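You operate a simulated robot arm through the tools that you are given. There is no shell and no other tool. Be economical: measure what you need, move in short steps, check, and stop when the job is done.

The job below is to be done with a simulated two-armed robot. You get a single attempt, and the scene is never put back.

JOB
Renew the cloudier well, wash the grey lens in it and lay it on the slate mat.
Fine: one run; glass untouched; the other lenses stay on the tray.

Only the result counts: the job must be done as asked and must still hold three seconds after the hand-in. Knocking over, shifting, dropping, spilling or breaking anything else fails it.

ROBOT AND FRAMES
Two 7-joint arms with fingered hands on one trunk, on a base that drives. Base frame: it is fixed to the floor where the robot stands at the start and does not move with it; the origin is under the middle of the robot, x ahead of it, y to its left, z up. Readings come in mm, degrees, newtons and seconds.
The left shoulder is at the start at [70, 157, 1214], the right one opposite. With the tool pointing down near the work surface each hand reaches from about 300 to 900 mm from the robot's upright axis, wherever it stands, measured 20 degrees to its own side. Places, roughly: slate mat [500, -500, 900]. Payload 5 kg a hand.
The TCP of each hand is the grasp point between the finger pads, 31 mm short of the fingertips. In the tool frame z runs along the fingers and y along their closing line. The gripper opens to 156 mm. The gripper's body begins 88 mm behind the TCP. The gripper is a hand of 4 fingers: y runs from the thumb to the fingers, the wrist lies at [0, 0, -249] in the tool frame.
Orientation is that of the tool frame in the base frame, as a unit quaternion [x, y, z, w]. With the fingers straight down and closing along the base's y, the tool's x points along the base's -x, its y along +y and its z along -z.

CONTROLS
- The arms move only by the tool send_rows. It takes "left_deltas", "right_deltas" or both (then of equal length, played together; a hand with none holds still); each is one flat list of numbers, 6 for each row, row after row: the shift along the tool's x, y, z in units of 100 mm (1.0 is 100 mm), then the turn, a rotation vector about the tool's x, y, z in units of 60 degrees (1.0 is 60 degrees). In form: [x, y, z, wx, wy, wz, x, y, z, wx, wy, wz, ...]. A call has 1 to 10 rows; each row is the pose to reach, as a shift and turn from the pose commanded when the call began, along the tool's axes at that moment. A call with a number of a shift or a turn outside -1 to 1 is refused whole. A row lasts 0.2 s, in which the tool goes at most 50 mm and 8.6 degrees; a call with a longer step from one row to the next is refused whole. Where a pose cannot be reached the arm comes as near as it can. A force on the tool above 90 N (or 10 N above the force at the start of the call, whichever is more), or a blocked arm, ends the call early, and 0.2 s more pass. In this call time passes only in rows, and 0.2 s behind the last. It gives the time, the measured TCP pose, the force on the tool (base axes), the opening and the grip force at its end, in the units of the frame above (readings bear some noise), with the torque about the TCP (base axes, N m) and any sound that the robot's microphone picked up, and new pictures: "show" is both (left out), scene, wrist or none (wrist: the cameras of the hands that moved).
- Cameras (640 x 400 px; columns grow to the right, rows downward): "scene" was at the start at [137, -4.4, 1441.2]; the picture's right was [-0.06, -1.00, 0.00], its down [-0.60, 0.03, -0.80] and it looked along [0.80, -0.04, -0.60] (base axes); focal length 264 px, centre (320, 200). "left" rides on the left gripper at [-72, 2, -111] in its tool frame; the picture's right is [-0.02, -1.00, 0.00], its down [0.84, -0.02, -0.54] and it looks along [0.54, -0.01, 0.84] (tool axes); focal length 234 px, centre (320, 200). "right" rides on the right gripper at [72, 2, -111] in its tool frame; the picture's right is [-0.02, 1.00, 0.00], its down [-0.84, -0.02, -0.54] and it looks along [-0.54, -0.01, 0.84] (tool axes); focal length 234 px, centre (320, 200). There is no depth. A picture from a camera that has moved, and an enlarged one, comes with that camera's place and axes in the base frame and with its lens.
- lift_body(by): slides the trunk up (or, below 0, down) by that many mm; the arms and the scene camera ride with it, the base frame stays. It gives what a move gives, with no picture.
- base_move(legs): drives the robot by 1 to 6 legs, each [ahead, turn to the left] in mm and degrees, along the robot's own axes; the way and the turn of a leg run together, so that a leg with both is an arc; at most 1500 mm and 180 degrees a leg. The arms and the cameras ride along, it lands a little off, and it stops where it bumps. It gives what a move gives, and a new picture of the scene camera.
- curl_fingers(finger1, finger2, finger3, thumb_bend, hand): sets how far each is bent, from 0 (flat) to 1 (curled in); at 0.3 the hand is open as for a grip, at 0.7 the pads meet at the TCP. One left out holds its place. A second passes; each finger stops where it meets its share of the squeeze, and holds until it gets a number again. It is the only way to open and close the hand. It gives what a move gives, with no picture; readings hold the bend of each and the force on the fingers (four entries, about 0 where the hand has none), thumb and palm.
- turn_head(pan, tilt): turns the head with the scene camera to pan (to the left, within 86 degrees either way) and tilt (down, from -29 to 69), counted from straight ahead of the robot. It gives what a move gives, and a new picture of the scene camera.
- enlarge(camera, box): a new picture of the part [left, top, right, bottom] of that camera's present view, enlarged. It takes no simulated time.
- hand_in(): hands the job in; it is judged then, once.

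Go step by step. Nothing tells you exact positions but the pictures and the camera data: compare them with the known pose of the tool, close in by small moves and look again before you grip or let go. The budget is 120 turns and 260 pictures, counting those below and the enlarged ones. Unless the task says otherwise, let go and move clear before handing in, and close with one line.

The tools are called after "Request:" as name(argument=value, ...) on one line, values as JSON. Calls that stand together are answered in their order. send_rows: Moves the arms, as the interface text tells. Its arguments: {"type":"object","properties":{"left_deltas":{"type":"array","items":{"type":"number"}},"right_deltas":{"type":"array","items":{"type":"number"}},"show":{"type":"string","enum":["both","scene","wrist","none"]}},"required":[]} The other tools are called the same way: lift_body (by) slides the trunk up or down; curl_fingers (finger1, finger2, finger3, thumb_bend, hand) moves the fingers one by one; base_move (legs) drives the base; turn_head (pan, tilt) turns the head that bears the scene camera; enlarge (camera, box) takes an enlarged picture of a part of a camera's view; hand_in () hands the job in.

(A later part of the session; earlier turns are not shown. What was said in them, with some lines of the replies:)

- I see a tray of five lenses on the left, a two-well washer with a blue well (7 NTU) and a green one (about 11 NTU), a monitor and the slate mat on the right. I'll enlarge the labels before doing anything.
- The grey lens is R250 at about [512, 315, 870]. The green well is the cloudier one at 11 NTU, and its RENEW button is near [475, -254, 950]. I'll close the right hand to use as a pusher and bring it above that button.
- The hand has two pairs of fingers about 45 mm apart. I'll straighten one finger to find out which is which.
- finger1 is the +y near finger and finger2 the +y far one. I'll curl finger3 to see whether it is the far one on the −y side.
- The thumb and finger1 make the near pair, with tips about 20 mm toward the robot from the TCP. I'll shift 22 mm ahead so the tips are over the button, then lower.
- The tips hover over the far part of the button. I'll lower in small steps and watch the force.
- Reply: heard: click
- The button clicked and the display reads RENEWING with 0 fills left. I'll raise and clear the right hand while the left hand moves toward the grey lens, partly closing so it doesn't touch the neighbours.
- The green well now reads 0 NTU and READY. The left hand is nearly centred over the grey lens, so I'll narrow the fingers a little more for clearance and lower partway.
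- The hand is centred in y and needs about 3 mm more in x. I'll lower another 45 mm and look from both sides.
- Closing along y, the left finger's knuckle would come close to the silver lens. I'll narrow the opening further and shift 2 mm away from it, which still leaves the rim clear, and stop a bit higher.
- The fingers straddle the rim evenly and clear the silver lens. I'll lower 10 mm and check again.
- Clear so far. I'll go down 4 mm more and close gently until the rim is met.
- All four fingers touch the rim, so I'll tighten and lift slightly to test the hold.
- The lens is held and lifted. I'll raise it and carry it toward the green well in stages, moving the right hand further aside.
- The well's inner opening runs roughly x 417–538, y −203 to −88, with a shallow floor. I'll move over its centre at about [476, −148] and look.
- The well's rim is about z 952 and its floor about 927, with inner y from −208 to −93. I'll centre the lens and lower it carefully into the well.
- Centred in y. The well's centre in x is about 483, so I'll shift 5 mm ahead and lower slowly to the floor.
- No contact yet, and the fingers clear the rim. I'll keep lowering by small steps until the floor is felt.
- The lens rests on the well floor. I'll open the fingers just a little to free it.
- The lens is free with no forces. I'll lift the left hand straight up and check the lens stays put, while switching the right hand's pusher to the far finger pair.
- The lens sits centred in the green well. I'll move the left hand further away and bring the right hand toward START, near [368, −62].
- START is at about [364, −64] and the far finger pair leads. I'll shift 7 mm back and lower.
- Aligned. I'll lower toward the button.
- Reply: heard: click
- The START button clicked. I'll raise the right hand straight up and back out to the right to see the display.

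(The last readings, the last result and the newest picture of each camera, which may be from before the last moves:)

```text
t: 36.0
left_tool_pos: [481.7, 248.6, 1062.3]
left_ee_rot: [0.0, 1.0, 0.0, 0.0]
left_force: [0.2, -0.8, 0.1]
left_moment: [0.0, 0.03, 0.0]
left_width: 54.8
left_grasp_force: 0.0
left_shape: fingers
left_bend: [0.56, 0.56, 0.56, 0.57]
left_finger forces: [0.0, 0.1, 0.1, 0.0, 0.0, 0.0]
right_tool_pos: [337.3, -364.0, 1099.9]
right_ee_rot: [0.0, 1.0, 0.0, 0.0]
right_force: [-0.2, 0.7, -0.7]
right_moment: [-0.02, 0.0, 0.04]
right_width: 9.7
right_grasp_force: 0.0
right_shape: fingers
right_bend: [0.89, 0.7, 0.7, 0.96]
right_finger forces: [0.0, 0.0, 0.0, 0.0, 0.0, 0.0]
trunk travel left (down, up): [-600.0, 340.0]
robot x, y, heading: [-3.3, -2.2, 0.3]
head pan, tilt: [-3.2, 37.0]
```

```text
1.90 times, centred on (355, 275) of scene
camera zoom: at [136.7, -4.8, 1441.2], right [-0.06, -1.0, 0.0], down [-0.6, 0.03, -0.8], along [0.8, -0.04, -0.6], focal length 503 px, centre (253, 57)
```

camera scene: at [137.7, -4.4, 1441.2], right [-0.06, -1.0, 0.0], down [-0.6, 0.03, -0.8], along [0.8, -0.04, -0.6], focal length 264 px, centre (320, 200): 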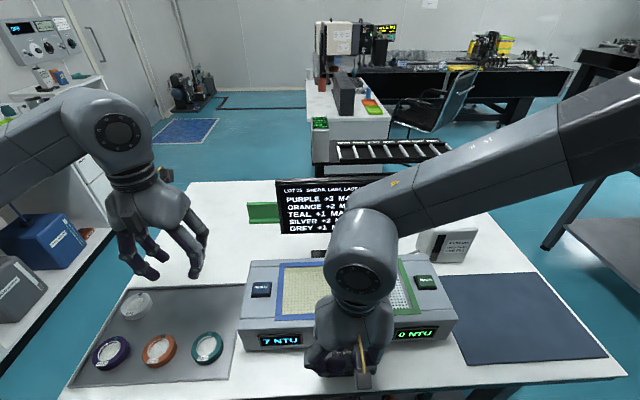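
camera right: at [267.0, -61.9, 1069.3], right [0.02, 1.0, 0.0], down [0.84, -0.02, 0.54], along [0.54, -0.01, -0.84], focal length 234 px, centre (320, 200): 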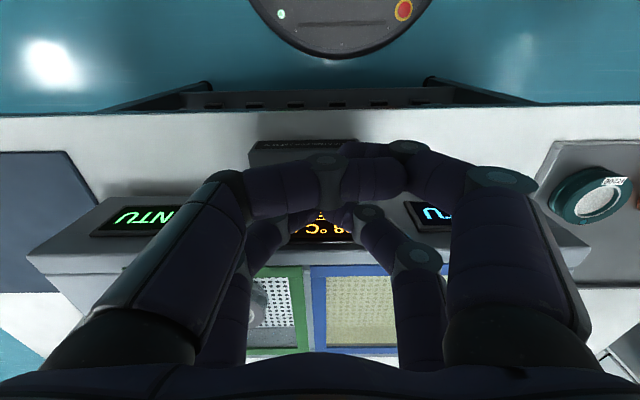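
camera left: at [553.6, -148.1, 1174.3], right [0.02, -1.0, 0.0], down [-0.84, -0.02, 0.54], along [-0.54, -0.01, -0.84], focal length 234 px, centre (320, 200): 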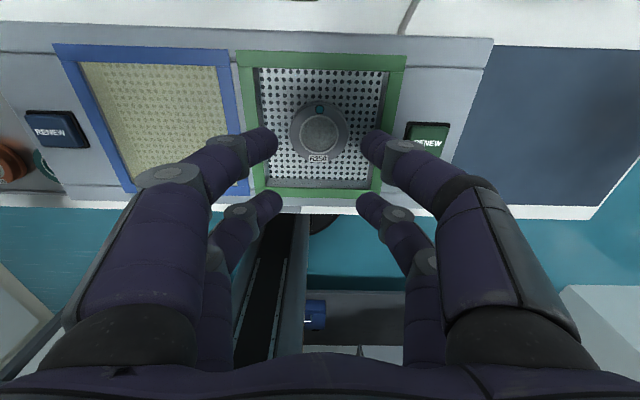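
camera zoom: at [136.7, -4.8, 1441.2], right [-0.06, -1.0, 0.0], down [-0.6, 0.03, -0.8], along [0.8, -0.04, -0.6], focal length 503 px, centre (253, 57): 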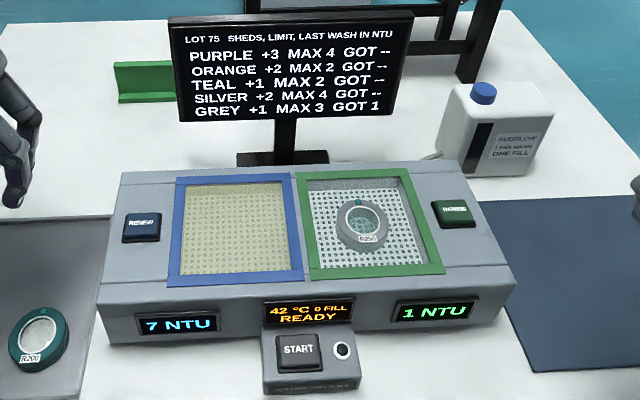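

The run finished: the monitor shows GREY GOT 1 (max 3), and the display reads 42 °C, READY. Now I'll open the right hand to the same pre-grip width and bring it over the lens at about [482, −151].

Request:
curl_fingers(hand="right", finger1=0.56, finger2=0.56, finger3=0.56, thumb_bend=0.56)

Request:
send_rows(right_deltas=[-0.24, 0.35, 0, 0, 0, 0, -0.48, 0.7, 0, 0, 0, 0, -0.72, 1.0, 0, 0, 0, 0], show="none")

Request:
send_rows(right_deltas=[-0.24, 0.35, 0, 0, 0, 0, -0.48, 0.7, 0.2, 0, 0, 0, -0.73, 1.0, 0.4, 0, 0, 0], show="none")

Request:
send_rows(right_deltas=[0, 0.13, 0.2, 0, 0, 0])

Request:
enlarge(camera="right", box=[160, 20, 480, 220])

```text
t: 37.0
left_tool_pos: [479.6, 249.5, 1062.7]
left_ee_rot: [0.0, 1.0, -0.001, 0.0]
left_force: [0.8, -0.1, 0.0]
left_moment: [0.0, 0.02, 0.01]
left_width: 54.7
left_grasp_force: 0.1
left_shape: fingers
left_bend: [0.56, 0.56, 0.56, 0.57]
left_finger forces: [0.0, 0.1, 0.0, 0.0, 0.0, 0.0]
right_tool_pos: [337.7, -363.9, 1101.4]
right_ee_rot: [0.0, 1.0, 0.0, 0.0]
right_force: [0.0, -0.3, 0.0]
right_moment: [-0.01, 0.04, -0.01]
right_width: 56.4
right_grasp_force: 0.0
right_shape: fingers
right_bend: [0.56, 0.56, 0.56, 0.56]
right_finger forces: [0.0, 0.0, 0.0, 0.1, 0.1, 0.1]
trunk travel left (down, up): [-600.0, 340.0]
robot x, y, heading: [4.1, -1.6, 0.1]
head pan, tilt: [-3.2, 37.0]
```

```text
t: 37.8
left_tool_pos: [481.8, 249.5, 1062.8]
left_ee_rot: [-0.001, 1.0, -0.001, -0.001]
left_force: [-0.2, 0.0, -0.5]
left_moment: [-0.03, 0.04, -0.01]
left_width: 54.5
left_grasp_force: 0.1
left_shape: fingers
left_bend: [0.56, 0.56, 0.56, 0.57]
left_finger forces: [0.0, 0.0, 0.0, 0.0, 0.0, 0.1]
right_tool_pos: [411.4, -262.0, 1100.8]
right_ee_rot: [0.0, 1.0, -0.002, 0.0]
right_force: [0.5, -0.1, -0.1]
right_moment: [-0.04, 0.01, -0.01]
right_width: 56.8
right_grasp_force: 0.0
right_shape: fingers
right_bend: [0.56, 0.56, 0.56, 0.56]
right_finger forces: [0.0, 0.0, 0.1, 0.0, 0.1, 0.0]
trunk travel left (down, up): [-600.0, 340.0]
robot x, y, heading: [-0.9, -4.0, 0.1]
head pan, tilt: [-3.2, 37.0]
```

```text
t: 38.6
left_tool_pos: [484.1, 247.4, 1061.7]
left_ee_rot: [0.001, 1.0, 0.0, -0.001]
left_force: [-1.0, 0.6, -0.6]
left_moment: [0.05, 0.03, 0.0]
left_width: 54.8
left_grasp_force: 0.1
left_shape: fingers
left_bend: [0.56, 0.56, 0.56, 0.57]
left_finger forces: [0.0, 0.0, 0.1, 0.0, 0.0, 0.1]
right_tool_pos: [484.4, -164.8, 1061.9]
right_ee_rot: [0.001, 1.0, 0.001, -0.001]
right_force: [-0.1, -0.5, -0.3]
right_moment: [0.06, 0.06, -0.02]
right_width: 56.6
right_grasp_force: 0.1
right_shape: fingers
right_bend: [0.56, 0.56, 0.56, 0.56]
right_finger forces: [0.1, 0.0, 0.0, 0.0, 0.0, 0.1]
trunk travel left (down, up): [-600.0, 340.0]
robot x, y, heading: [0.6, 3.6, 0.2]
head pan, tilt: [-3.2, 37.0]
```

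```text
t: 39.0
left_tool_pos: [482.4, 248.3, 1062.1]
left_ee_rot: [0.0, 1.0, 0.0, -0.001]
left_force: [-0.2, -0.1, 0.0]
left_moment: [0.02, 0.02, 0.01]
left_width: 54.5
left_grasp_force: 0.1
left_shape: fingers
left_bend: [0.56, 0.56, 0.56, 0.57]
left_finger forces: [0.0, 0.0, 0.1, 0.1, 0.1, 0.1]
right_tool_pos: [484.5, -151.2, 1041.0]
right_ee_rot: [0.0, 1.0, 0.0, -0.001]
right_force: [0.0, 0.0, -0.3]
right_moment: [-0.04, 0.06, 0.0]
right_width: 56.6
right_grasp_force: 0.2
right_shape: fingers
right_bend: [0.56, 0.56, 0.56, 0.56]
right_finger forces: [0.1, 0.0, 0.0, 0.0, 0.0, 0.0]
trunk travel left (down, up): [-600.0, 340.0]
robot x, y, heading: [0.9, 0.2, 0.2]
head pan, tilt: [-3.2, 37.0]
camera scene: at [138.8, -3.9, 1441.0], right [-0.06, -1.0, 0.0], down [-0.6, 0.03, -0.8], along [0.8, -0.04, -0.6], focal length 264 px, centre (320, 200)
camera right: at [413.5, -148.9, 1151.4], right [0.02, 1.0, 0.0], down [0.84, -0.02, 0.54], along [0.54, -0.01, -0.84], focal length 234 px, centre (320, 200)
```

scene: 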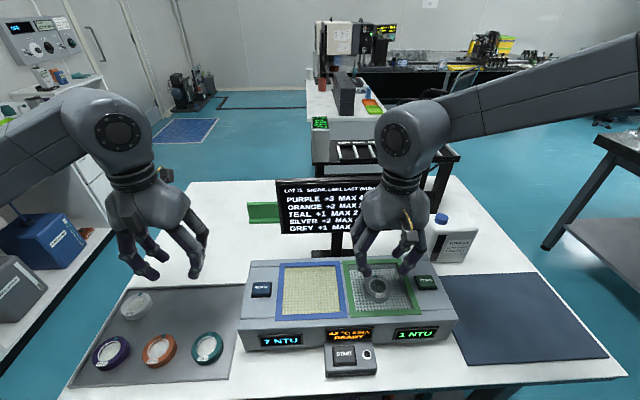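
right: 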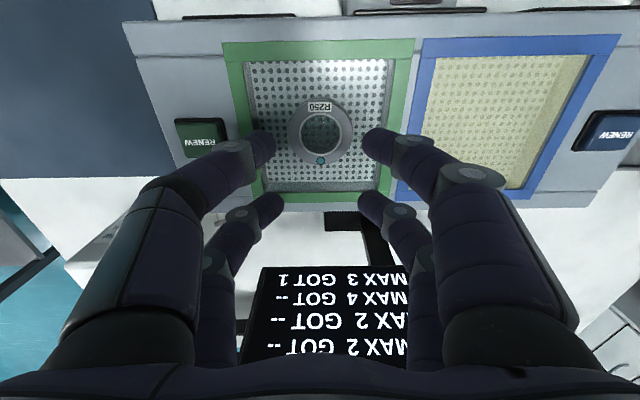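

```text
2.00 times, centred on (320, 120) of right
camera zoom: at [413.5, -148.9, 1151.4], right [0.02, 1.0, 0.0], down [0.84, -0.02, 0.54], along [0.54, -0.01, -0.84], focal length 468 px, centre (320, 360)
```

zoom: 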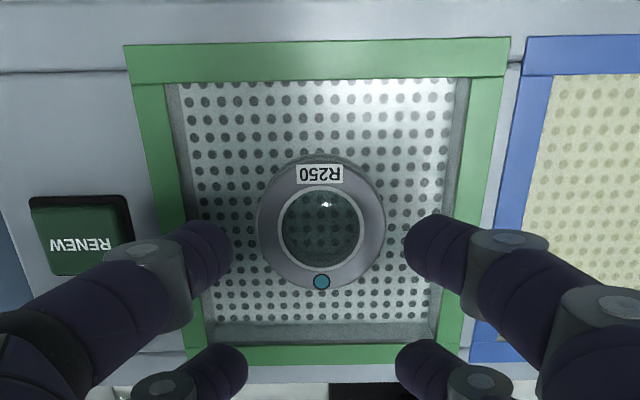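

The lens appears at about [479, −150]. I'll shift 3 mm back and lower to just above the rim to check centring.

Request:
send_rows(right_deltas=[0.03, 0.01, 0.3, 0, 0, 0, 0.03, 0.01, 0.58, 0, 0, 0], show="none")

Request:
enlarge(camera="right", box=[160, 80, 480, 280])

Request:
enlarge(camera="scene", box=[330, 220, 450, 340])

```text
t: 39.6
left_tool_pos: [482.4, 248.1, 1062.4]
left_ee_rot: [0.0, 1.0, -0.001, -0.001]
left_force: [-0.6, -0.4, 0.0]
left_moment: [-0.02, 0.02, -0.01]
left_width: 54.6
left_grasp_force: 0.0
left_shape: fingers
left_bend: [0.56, 0.56, 0.56, 0.57]
left_finger forces: [0.0, 0.1, 0.0, 0.1, 0.0, 0.0]
right_tool_pos: [481.1, -149.7, 982.2]
right_ee_rot: [-0.001, 1.0, 0.001, 0.001]
right_force: [0.2, -0.1, -0.3]
right_moment: [0.03, 0.03, -0.02]
right_width: 56.8
right_grasp_force: 0.1
right_shape: fingers
right_bend: [0.56, 0.56, 0.56, 0.56]
right_finger forces: [0.0, 0.1, 0.0, 0.0, 0.0, 0.0]
trunk travel left (down, up): [-600.0, 340.0]
robot x, y, heading: [-3.1, -0.8, 0.2]
head pan, tilt: [-3.2, 37.0]
```

```text
2.00 times, centred on (320, 180) of right
camera zoom: at [410.3, -147.7, 1091.9], right [0.02, 1.0, 0.0], down [0.84, -0.02, 0.54], along [0.54, -0.01, -0.84], focal length 468 px, centre (320, 240)
```

zoom: 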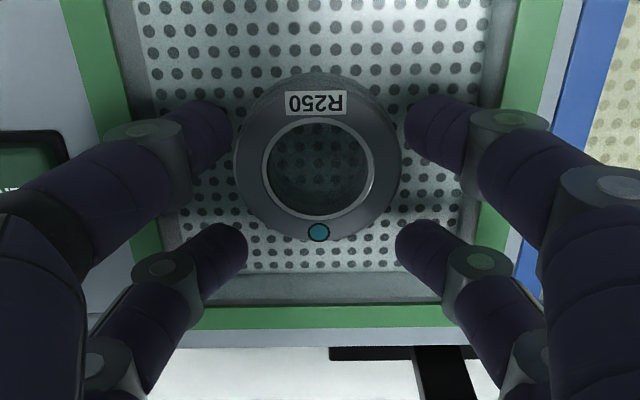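

```text
3.33 times, centred on (390, 280) of scene
camera zoom: at [138.7, -4.7, 1441.0], right [-0.06, -1.0, 0.0], down [-0.6, 0.03, -0.8], along [0.8, -0.04, -0.6], focal length 881 px, centre (87, -67)
```

zoom: 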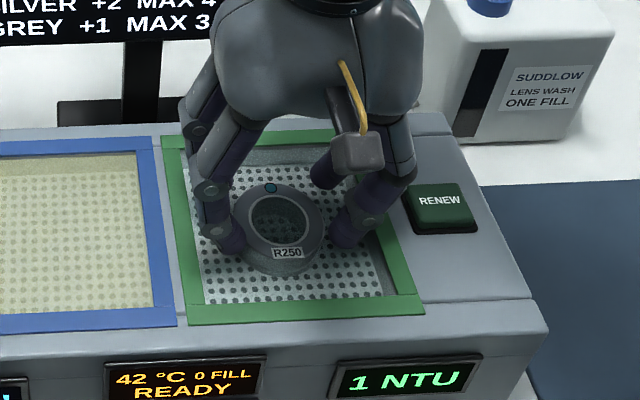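

Centred in y, with a small 2 mm correction needed in x. I'll lower to the grip height of z ≈ 964.

Request:
send_rows(right_deltas=[0.025, 0, 0.06, 0, 0, 0, 0.025, 0, 0.13, 0, 0, 0, 0.025, 0, 0.18, 0, 0, 0], show="none")

Request:
enlarge(camera="right", box=[160, 80, 480, 280])

Request:
enlarge(camera="scene", box=[345, 240, 425, 320])

```text
t: 40.4
left_tool_pos: [481.7, 249.0, 1062.0]
left_ee_rot: [0.001, 1.0, 0.0, 0.0]
left_force: [-0.1, 0.1, -0.3]
left_moment: [-0.03, 0.0, 0.02]
left_width: 54.7
left_grasp_force: 0.1
left_shape: fingers
left_bend: [0.56, 0.56, 0.56, 0.57]
left_finger forces: [0.0, 0.0, 0.0, 0.0, 0.0, 0.0]
right_tool_pos: [478.1, -148.9, 964.8]
right_ee_rot: [0.001, 1.0, 0.001, -0.001]
right_force: [0.1, -0.1, 0.0]
right_moment: [-0.01, 0.0, 0.0]
right_width: 56.7
right_grasp_force: 0.0
right_shape: fingers
right_bend: [0.56, 0.56, 0.56, 0.56]
right_finger forces: [0.0, 0.1, 0.0, 0.0, 0.0, 0.0]
trunk travel left (down, up): [-600.0, 340.0]
robot x, y, heading: [2.6, 2.0, 0.2]
head pan, tilt: [-3.2, 37.0]
```

```text
2.00 times, centred on (320, 180) of right
camera zoom: at [406.1, -147.5, 1074.7], right [0.02, 1.0, 0.0], down [0.84, -0.02, 0.54], along [0.54, -0.01, -0.84], focal length 468 px, centre (320, 240)
```

zoom: 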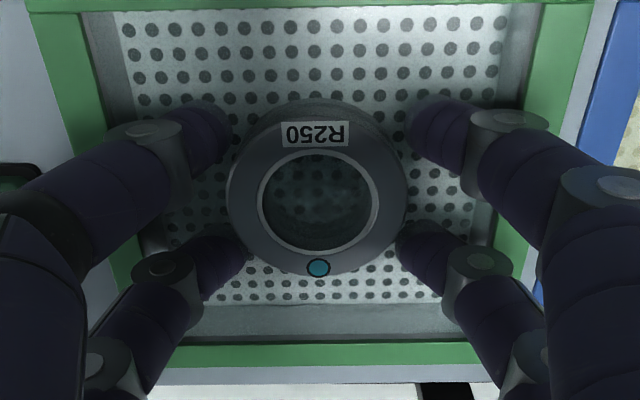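

```text
5.00 times, centred on (385, 280) of scene
camera zoom: at [136.7, -4.4, 1441.2], right [-0.06, -1.0, 0.0], down [-0.6, 0.03, -0.8], along [0.8, -0.04, -0.6], focal length 1321 px, centre (-5, -200)
```

zoom: 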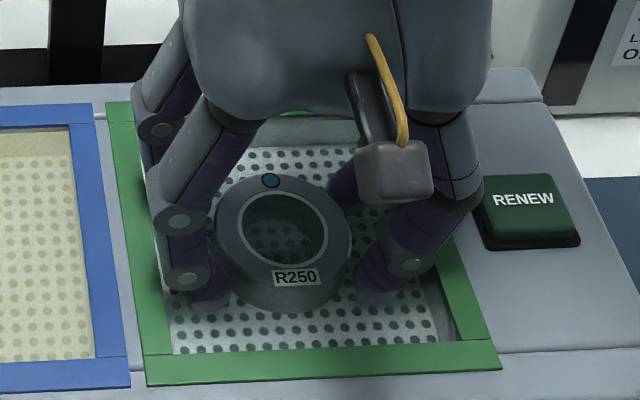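

The lens sits in the finger cage just as it did with the left hand. I'll close on the rim and lift a little.

Request:
curl_fingers(hand="right", finger1=0.66, finger2=0.66, finger3=0.66, thumb_bend=0.66)

Request:
send_rows(right_deltas=[0, 0, -0.1, 0, 0, 0, 0, 0, -0.3, 0, 0, 0, 0, 0, -0.5, 0, 0, 0], show="wrist")

Request:
enlarge(camera="scene", box=[330, 220, 450, 340])

```text
t: 41.4
left_tool_pos: [480.8, 249.2, 1062.6]
left_ee_rot: [0.0, 1.0, 0.0, 0.0]
left_force: [0.1, 0.3, -0.7]
left_moment: [0.03, 0.02, -0.01]
left_width: 54.7
left_grasp_force: 0.0
left_shape: fingers
left_bend: [0.56, 0.56, 0.56, 0.57]
left_finger forces: [0.0, 0.0, 0.0, 0.1, 0.2, 0.1]
right_tool_pos: [477.9, -149.6, 964.0]
right_ee_rot: [0.0, 1.0, 0.001, 0.0]
right_force: [0.7, -0.3, -0.4]
right_moment: [0.01, 0.0, 0.01]
right_width: 41.7
right_grasp_force: 12.6
right_shape: fingers
right_bend: [0.59, 0.59, 0.6, 0.63]
right_finger forces: [5.9, 7.0, 5.1, 0.0, 7.4, 0.0]
trunk travel left (down, up): [-600.0, 340.0]
robot x, y, heading: [1.0, -0.0, -0.0]
head pan, tilt: [-3.2, 37.0]
```

```text
t: 42.2
left_tool_pos: [482.1, 248.5, 1063.4]
left_ee_rot: [0.001, 1.0, 0.0, 0.0]
left_force: [0.0, -0.3, -0.1]
left_moment: [0.01, -0.04, -0.04]
left_width: 54.7
left_grasp_force: 0.1
left_shape: fingers
left_bend: [0.56, 0.56, 0.56, 0.57]
left_finger forces: [0.0, 0.0, 0.0, 0.0, 0.0, 0.0]
right_tool_pos: [476.8, -150.2, 1015.2]
right_ee_rot: [0.001, 1.0, 0.001, 0.0]
right_force: [-0.1, 0.6, -1.1]
right_moment: [-0.05, 0.01, 0.01]
right_width: 41.9
right_grasp_force: 13.0
right_shape: fingers
right_bend: [0.59, 0.59, 0.6, 0.63]
right_finger forces: [6.0, 7.0, 5.3, 0.0, 7.3, 0.0]
trunk travel left (down, up): [-600.0, 340.0]
robot x, y, heading: [2.1, -0.2, -0.1]
head pan, tilt: [-3.2, 37.0]
camera right: at [406.0, -147.8, 1124.9], right [0.02, 1.0, 0.0], down [0.84, -0.02, 0.55], along [0.54, -0.01, -0.84], focal length 234 px, centre (320, 200)
```

right: 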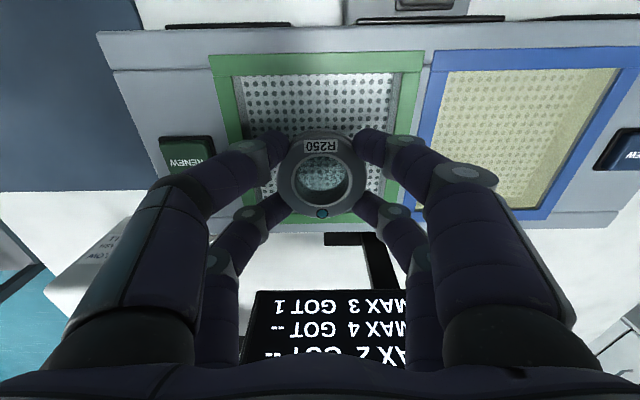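

```text
3.33 times, centred on (390, 280) of scene
camera zoom: at [136.5, -4.3, 1441.2], right [-0.06, -1.0, 0.0], down [-0.6, 0.03, -0.8], along [0.8, -0.04, -0.6], focal length 881 px, centre (87, -67)
```

zoom: 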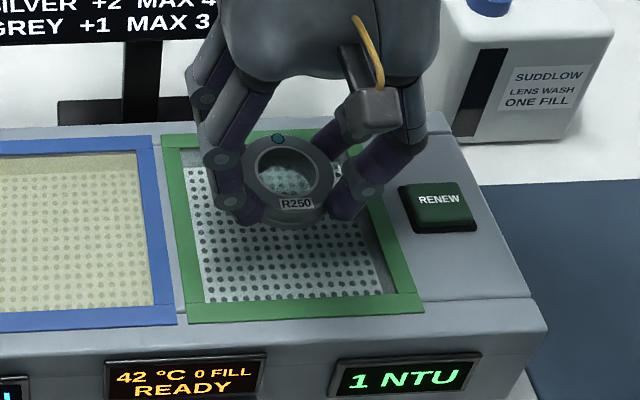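

The washed lens is held. I'll carry it at height over to the slate mat, near [470, −470].

Request:
send_rows(right_deltas=[0, 0, -0.4, 0, 0, 0, 0, -0.3, -0.6, 0, 0, 0, 0, -0.65, -0.6, 0, 0, 0, 0, -1.0, -0.6, 0, 0, 0], show="none")

Request:
send_rows(right_deltas=[0, -0.35, 0, 0, 0, 0, 0, -0.7, 0, 0, 0, 0, 0, -1.0, 0, 0, 0, 0], show="none")

Request:
send_rows(right_deltas=[0, -0.35, 0, 0, 0, 0, 0.05, -0.7, 0.2, 0, 0, 0, 0.05, -1.0, 0.5, 0, 0, 0], show="none")

Request:
send_rows(right_deltas=[0, -0.2, 0.3, 0, 0, 0, 0, -0.2, 0.6, 0, 0, 0])

```text
t: 43.2
left_tool_pos: [480.2, 247.6, 1063.7]
left_ee_rot: [0.0, 1.0, 0.0, 0.0]
left_force: [-0.3, -1.0, 0.4]
left_moment: [0.0, -0.03, -0.03]
left_width: 54.7
left_grasp_force: 0.2
left_shape: fingers
left_bend: [0.56, 0.56, 0.56, 0.57]
left_finger forces: [0.1, 0.0, 0.0, 0.0, 0.0, 0.0]
right_tool_pos: [476.8, -251.0, 1075.7]
right_ee_rot: [0.0, 1.0, 0.001, 0.0]
right_force: [0.2, -0.6, -0.4]
right_moment: [0.0, -0.01, 0.02]
right_width: 41.5
right_grasp_force: 12.7
right_shape: fingers
right_bend: [0.59, 0.59, 0.6, 0.63]
right_finger forces: [5.9, 7.2, 5.4, 0.0, 7.2, 0.0]
trunk travel left (down, up): [-600.0, 340.0]
robot x, y, heading: [-0.5, -1.3, -0.1]
head pan, tilt: [-3.2, 37.0]
```

```text
t: 44.0
left_tool_pos: [482.0, 248.5, 1062.4]
left_ee_rot: [0.0, 1.0, 0.0, 0.0]
left_force: [-0.5, 0.3, 0.5]
left_moment: [0.03, 0.03, 0.01]
left_width: 54.6
left_grasp_force: 0.0
left_shape: fingers
left_bend: [0.56, 0.56, 0.56, 0.57]
left_finger forces: [0.0, 0.0, 0.0, 0.0, 0.0, 0.1]
right_tool_pos: [478.8, -350.8, 1074.2]
right_ee_rot: [0.0, 1.0, 0.0, 0.001]
right_force: [-0.4, -0.4, -0.6]
right_moment: [0.05, -0.03, -0.02]
right_width: 41.5
right_grasp_force: 12.7
right_shape: fingers
right_bend: [0.59, 0.59, 0.6, 0.63]
right_finger forces: [6.0, 7.2, 5.4, 0.0, 7.3, 0.0]
trunk travel left (down, up): [-600.0, 340.0]
robot x, y, heading: [-0.2, 1.2, 0.1]
head pan, tilt: [-3.2, 37.0]
```

```text
t: 44.8
left_tool_pos: [482.9, 248.0, 1062.2]
left_ee_rot: [0.0, 1.0, 0.001, 0.0]
left_force: [0.8, -0.5, -0.4]
left_moment: [0.02, 0.02, 0.0]
left_width: 54.9
left_grasp_force: 0.0
left_shape: fingers
left_bend: [0.56, 0.56, 0.56, 0.57]
left_finger forces: [0.0, 0.0, 0.0, 0.1, 0.1, 0.0]
right_tool_pos: [473.4, -450.6, 1025.0]
right_ee_rot: [0.0, 1.0, 0.0, 0.0]
right_force: [0.0, 0.2, -0.8]
right_moment: [0.03, 0.0, -0.01]
right_width: 41.5
right_grasp_force: 13.3
right_shape: fingers
right_bend: [0.59, 0.59, 0.6, 0.63]
right_finger forces: [6.0, 7.3, 5.5, 0.1, 7.3, 0.0]
trunk travel left (down, up): [-600.0, 340.0]
robot x, y, heading: [0.9, -2.5, -0.0]
head pan, tilt: [-3.2, 37.0]
```

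```text
t: 45.4
left_tool_pos: [482.3, 248.9, 1062.4]
left_ee_rot: [0.0, 1.0, 0.0, -0.002]
left_force: [0.4, 0.5, -0.3]
left_moment: [-0.02, -0.02, 0.02]
left_width: 54.5
left_grasp_force: 0.0
left_shape: fingers
left_bend: [0.56, 0.56, 0.56, 0.57]
left_finger forces: [0.0, 0.0, 0.0, 0.0, 0.0, 0.0]
right_tool_pos: [472.7, -470.5, 965.5]
right_ee_rot: [-0.001, 1.0, 0.0, 0.0]
right_force: [0.0, -0.3, -0.8]
right_moment: [-0.01, 0.01, 0.03]
right_width: 41.6
right_grasp_force: 12.8
right_shape: fingers
right_bend: [0.59, 0.59, 0.6, 0.63]
right_finger forces: [5.9, 7.4, 5.5, 0.1, 7.5, 0.1]
trunk travel left (down, up): [-600.0, 340.0]
robot x, y, heading: [-1.3, -1.7, 0.1]
head pan, tilt: [-3.2, 37.0]
camera scene: at [138.0, -5.3, 1441.1], right [-0.06, -1.0, 0.0], down [-0.6, 0.03, -0.8], along [0.8, -0.04, -0.6], focal length 264 px, centre (320, 200)
camera right: at [401.7, -468.1, 1074.8], right [0.02, 1.0, 0.0], down [0.84, -0.02, 0.54], along [0.54, -0.01, -0.84], focal length 234 px, centre (320, 200)
```

scene: 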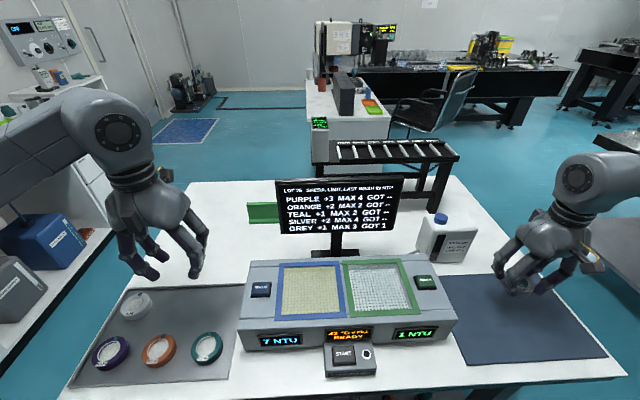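
right: 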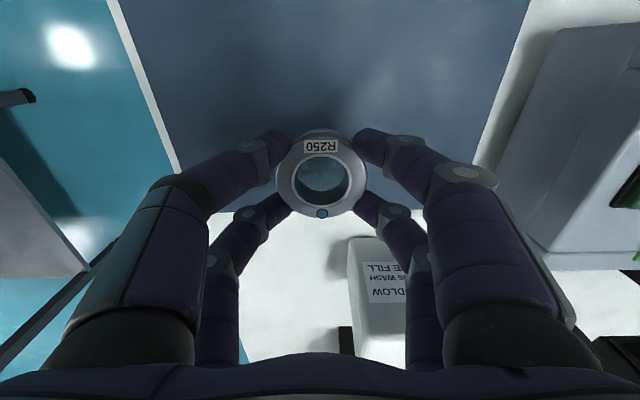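

The lens is over the middle of the mat. I'll lower gently until it touches.

Request:
send_rows(right_deltas=[0.1, 0, 0.25, 0, 0, 0, 0.15, 0, 0.45, 0, 0, 0, 0.15, 0, 0.62, 0, 0, 0], show="none")

Request:
send_rows(right_deltas=[0, 0, 0.02, 0, 0, 0, 0, 0, 0.05, 0, 0, 0], show="none")

Request:
enlarge(camera="scene", box=[450, 220, 610, 340])

```text
t: 46.2
left_tool_pos: [482.8, 247.4, 1062.1]
left_ee_rot: [0.0, 1.0, -0.001, 0.0]
left_force: [-0.4, -0.6, 0.1]
left_moment: [-0.01, 0.02, 0.01]
left_width: 54.7
left_grasp_force: 0.0
left_shape: fingers
left_bend: [0.56, 0.56, 0.56, 0.57]
left_finger forces: [0.1, 0.0, 0.0, 0.0, 0.0, 0.0]
right_tool_pos: [459.0, -470.3, 903.2]
right_ee_rot: [0.001, 1.0, 0.0, 0.0]
right_force: [0.5, 1.0, -0.2]
right_moment: [-0.05, 0.05, -0.02]
right_width: 41.2
right_grasp_force: 12.8
right_shape: fingers
right_bend: [0.59, 0.59, 0.6, 0.63]
right_finger forces: [6.0, 7.3, 5.5, 0.1, 7.3, 0.0]
trunk travel left (down, up): [-600.0, 340.0]
robot x, y, heading: [-1.5, -0.7, -0.3]
head pan, tilt: [-3.2, 37.0]
```

```text
t: 46.8
left_tool_pos: [481.6, 247.7, 1062.4]
left_ee_rot: [0.0, 1.0, 0.0, 0.0]
left_force: [-0.7, -0.7, 1.0]
left_moment: [-0.02, -0.03, 0.01]
left_width: 54.8
left_grasp_force: 0.0
left_shape: fingers
left_bend: [0.56, 0.56, 0.56, 0.57]
left_finger forces: [0.0, 0.1, 0.0, 0.1, 0.0, 0.0]
right_tool_pos: [458.2, -470.6, 898.7]
right_ee_rot: [0.0, 1.0, 0.0, -0.001]
right_force: [-0.6, 0.7, -0.1]
right_moment: [0.06, 0.03, 0.0]
right_width: 41.6
right_grasp_force: 13.9
right_shape: fingers
right_bend: [0.6, 0.59, 0.6, 0.63]
right_finger forces: [6.4, 7.3, 5.6, 0.1, 7.4, 0.0]
trunk travel left (down, up): [-600.0, 340.0]
robot x, y, heading: [2.3, -1.8, -0.3]
head pan, tilt: [-3.2, 37.0]
```

```text
3.33 times, centred on (530, 280) of scene
camera zoom: at [137.0, -4.9, 1441.2], right [-0.06, -1.0, 0.0], down [-0.6, 0.03, -0.8], along [0.8, -0.04, -0.6], focal length 881 px, centre (-380, -67)
```

zoom: 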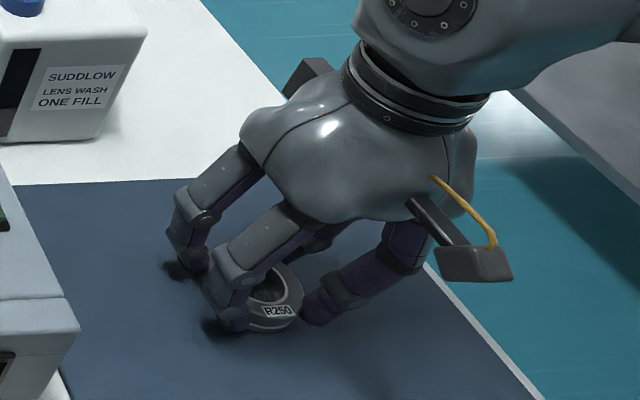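

Nearly touching. I'll go down another 2–3 mm.

Request:
send_rows(right_deltas=[0, 0, 0.015, 0, 0, 0], show="none")

```text
t: 47.2
left_tool_pos: [480.5, 249.3, 1062.8]
left_ee_rot: [0.0, 1.0, -0.001, 0.0]
left_force: [1.2, 0.7, 0.3]
left_moment: [0.0, 0.04, -0.01]
left_width: 54.9
left_grasp_force: 0.0
left_shape: fingers
left_bend: [0.56, 0.56, 0.56, 0.57]
left_finger forces: [0.0, 0.1, 0.0, 0.1, 0.0, 0.0]
right_tool_pos: [458.3, -470.3, 897.7]
right_ee_rot: [0.0, 1.0, -0.001, 0.002]
right_force: [0.3, -0.2, 6.0]
right_moment: [0.06, 0.0, -0.02]
right_width: 41.2
right_grasp_force: 14.2
right_shape: fingers
right_bend: [0.6, 0.59, 0.6, 0.63]
right_finger forces: [6.7, 7.7, 6.3, 0.0, 8.3, 0.0]
trunk travel left (down, up): [-600.0, 340.0]
robot x, y, heading: [1.4, 0.3, 0.0]
head pan, tilt: [-3.2, 37.0]
```

The lens touches the mat at 6 N. I'll release and lift straight up.

Request:
curl_fingers(hand="right", finger1=0.54, finger2=0.54, finger3=0.54, thumb_bend=0.54)

Request:
send_rows(right_deltas=[0, 0, -0.1, 0, 0, 0, 0, 0, -0.3, 0, 0, 0, 0, 0, -0.7, 0, 0, 0, 0, 0, -1.0, 0, 0, 0], show="none")

Request:
send_rows(right_deltas=[0, 0, -0.4, 0, 0, 0, 0, -0.3, -0.8, 0, 0, 0, 0, -0.6, -1.0, 0, 0, 0])

Request:
enlarge(camera="scene", box=[60, 170, 620, 390])

```text
t: 48.2
left_tool_pos: [482.2, 249.3, 1062.3]
left_ee_rot: [-0.001, 1.0, 0.0, 0.001]
left_force: [0.1, 0.3, -0.2]
left_moment: [-0.02, 0.0, 0.04]
left_width: 54.4
left_grasp_force: 0.2
left_shape: fingers
left_bend: [0.56, 0.56, 0.56, 0.57]
left_finger forces: [0.0, 0.0, 0.1, 0.0, 0.0, 0.0]
right_tool_pos: [456.8, -469.9, 897.4]
right_ee_rot: [0.001, 1.0, 0.001, 0.0]
right_force: [-0.5, 0.0, 0.5]
right_moment: [0.01, -0.01, -0.02]
right_width: 64.3
right_grasp_force: 0.1
right_shape: fingers
right_bend: [0.54, 0.54, 0.54, 0.54]
right_finger forces: [0.0, 0.0, 0.0, 0.0, 0.0, 0.0]
trunk travel left (down, up): [-600.0, 340.0]
robot x, y, heading: [-2.1, -2.8, -0.2]
head pan, tilt: [-3.2, 37.0]
```

```text
t: 49.2
left_tool_pos: [481.2, 248.5, 1062.6]
left_ee_rot: [0.0, 1.0, 0.0, 0.0]
left_force: [1.0, 0.0, 0.3]
left_moment: [-0.04, 0.0, 0.01]
left_width: 54.6
left_grasp_force: 0.0
left_shape: fingers
left_bend: [0.56, 0.56, 0.56, 0.57]
left_finger forces: [0.0, 0.0, 0.0, 0.0, 0.1, 0.1]
right_tool_pos: [457.4, -469.8, 998.3]
right_ee_rot: [0.0, 1.0, 0.001, 0.0]
right_force: [0.1, 1.5, -0.4]
right_moment: [-0.01, 0.0, 0.01]
right_width: 64.6
right_grasp_force: 0.0
right_shape: fingers
right_bend: [0.54, 0.54, 0.54, 0.54]
right_finger forces: [0.0, 0.0, 0.0, 0.0, 0.0, 0.1]
trunk travel left (down, up): [-600.0, 340.0]
robot x, y, heading: [-4.2, 4.0, 0.1]
head pan, tilt: [-3.2, 37.0]
```

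```text
t: 50.0
left_tool_pos: [482.5, 248.2, 1063.0]
left_ee_rot: [0.0, 1.0, 0.002, -0.001]
left_force: [-0.3, -0.5, -0.2]
left_moment: [0.03, -0.02, 0.02]
left_width: 54.6
left_grasp_force: 0.0
left_shape: fingers
left_bend: [0.56, 0.56, 0.56, 0.57]
left_finger forces: [0.0, 0.0, 0.0, 0.1, 0.0, 0.0]
right_tool_pos: [458.6, -529.5, 1096.8]
right_ee_rot: [0.001, 1.0, 0.001, 0.001]
right_force: [0.5, -0.7, 0.6]
right_moment: [0.01, -0.04, -0.02]
right_width: 64.6
right_grasp_force: 0.2
right_shape: fingers
right_bend: [0.54, 0.54, 0.54, 0.54]
right_finger forces: [0.1, 0.0, 0.0, 0.1, 0.0, 0.0]
trunk travel left (down, up): [-600.0, 340.0]
robot x, y, heading: [1.4, -1.5, -0.3]
head pan, tilt: [-3.2, 37.0]
camera scene: at [137.2, -6.1, 1441.1], right [-0.06, -1.0, 0.0], down [-0.6, 0.03, -0.8], along [0.8, -0.04, -0.6], focal length 264 px, centre (320, 200)
camera right: at [386.7, -528.6, 1206.1], right [0.02, 1.0, 0.0], down [0.84, -0.02, 0.54], along [0.54, -0.01, -0.84], focal length 234 px, centre (320, 200)
```

scene: 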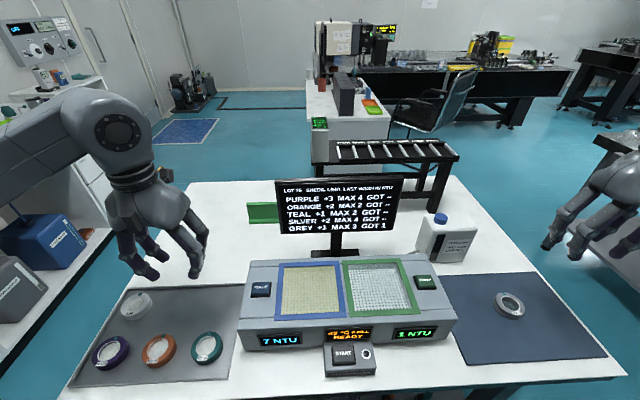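
right: 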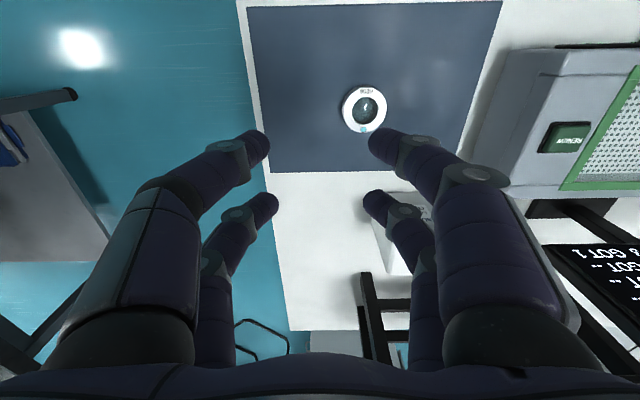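

```text
1.14 times, centred on (340, 280) of scene
camera zoom: at [137.2, -6.1, 1441.1], right [-0.06, -1.0, 0.0], down [-0.6, 0.03, -0.8], along [0.8, -0.04, -0.6], focal length 302 px, centre (297, 109)
```

zoom: 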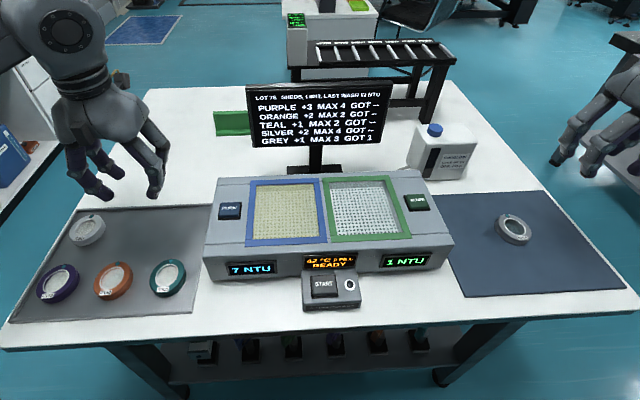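

The grey lens lies flat on the slate mat, the other four lenses are still on the tray, and both hands are clear. I'm handing in.

Request:
hand_in()

```text
The job is handed in.
```

The green well was renewed, the grey lens (R250) was washed in it in one run (monitor shows 1 NTU, max 3), and the lens now lies on the slate mat; the job is handed in.
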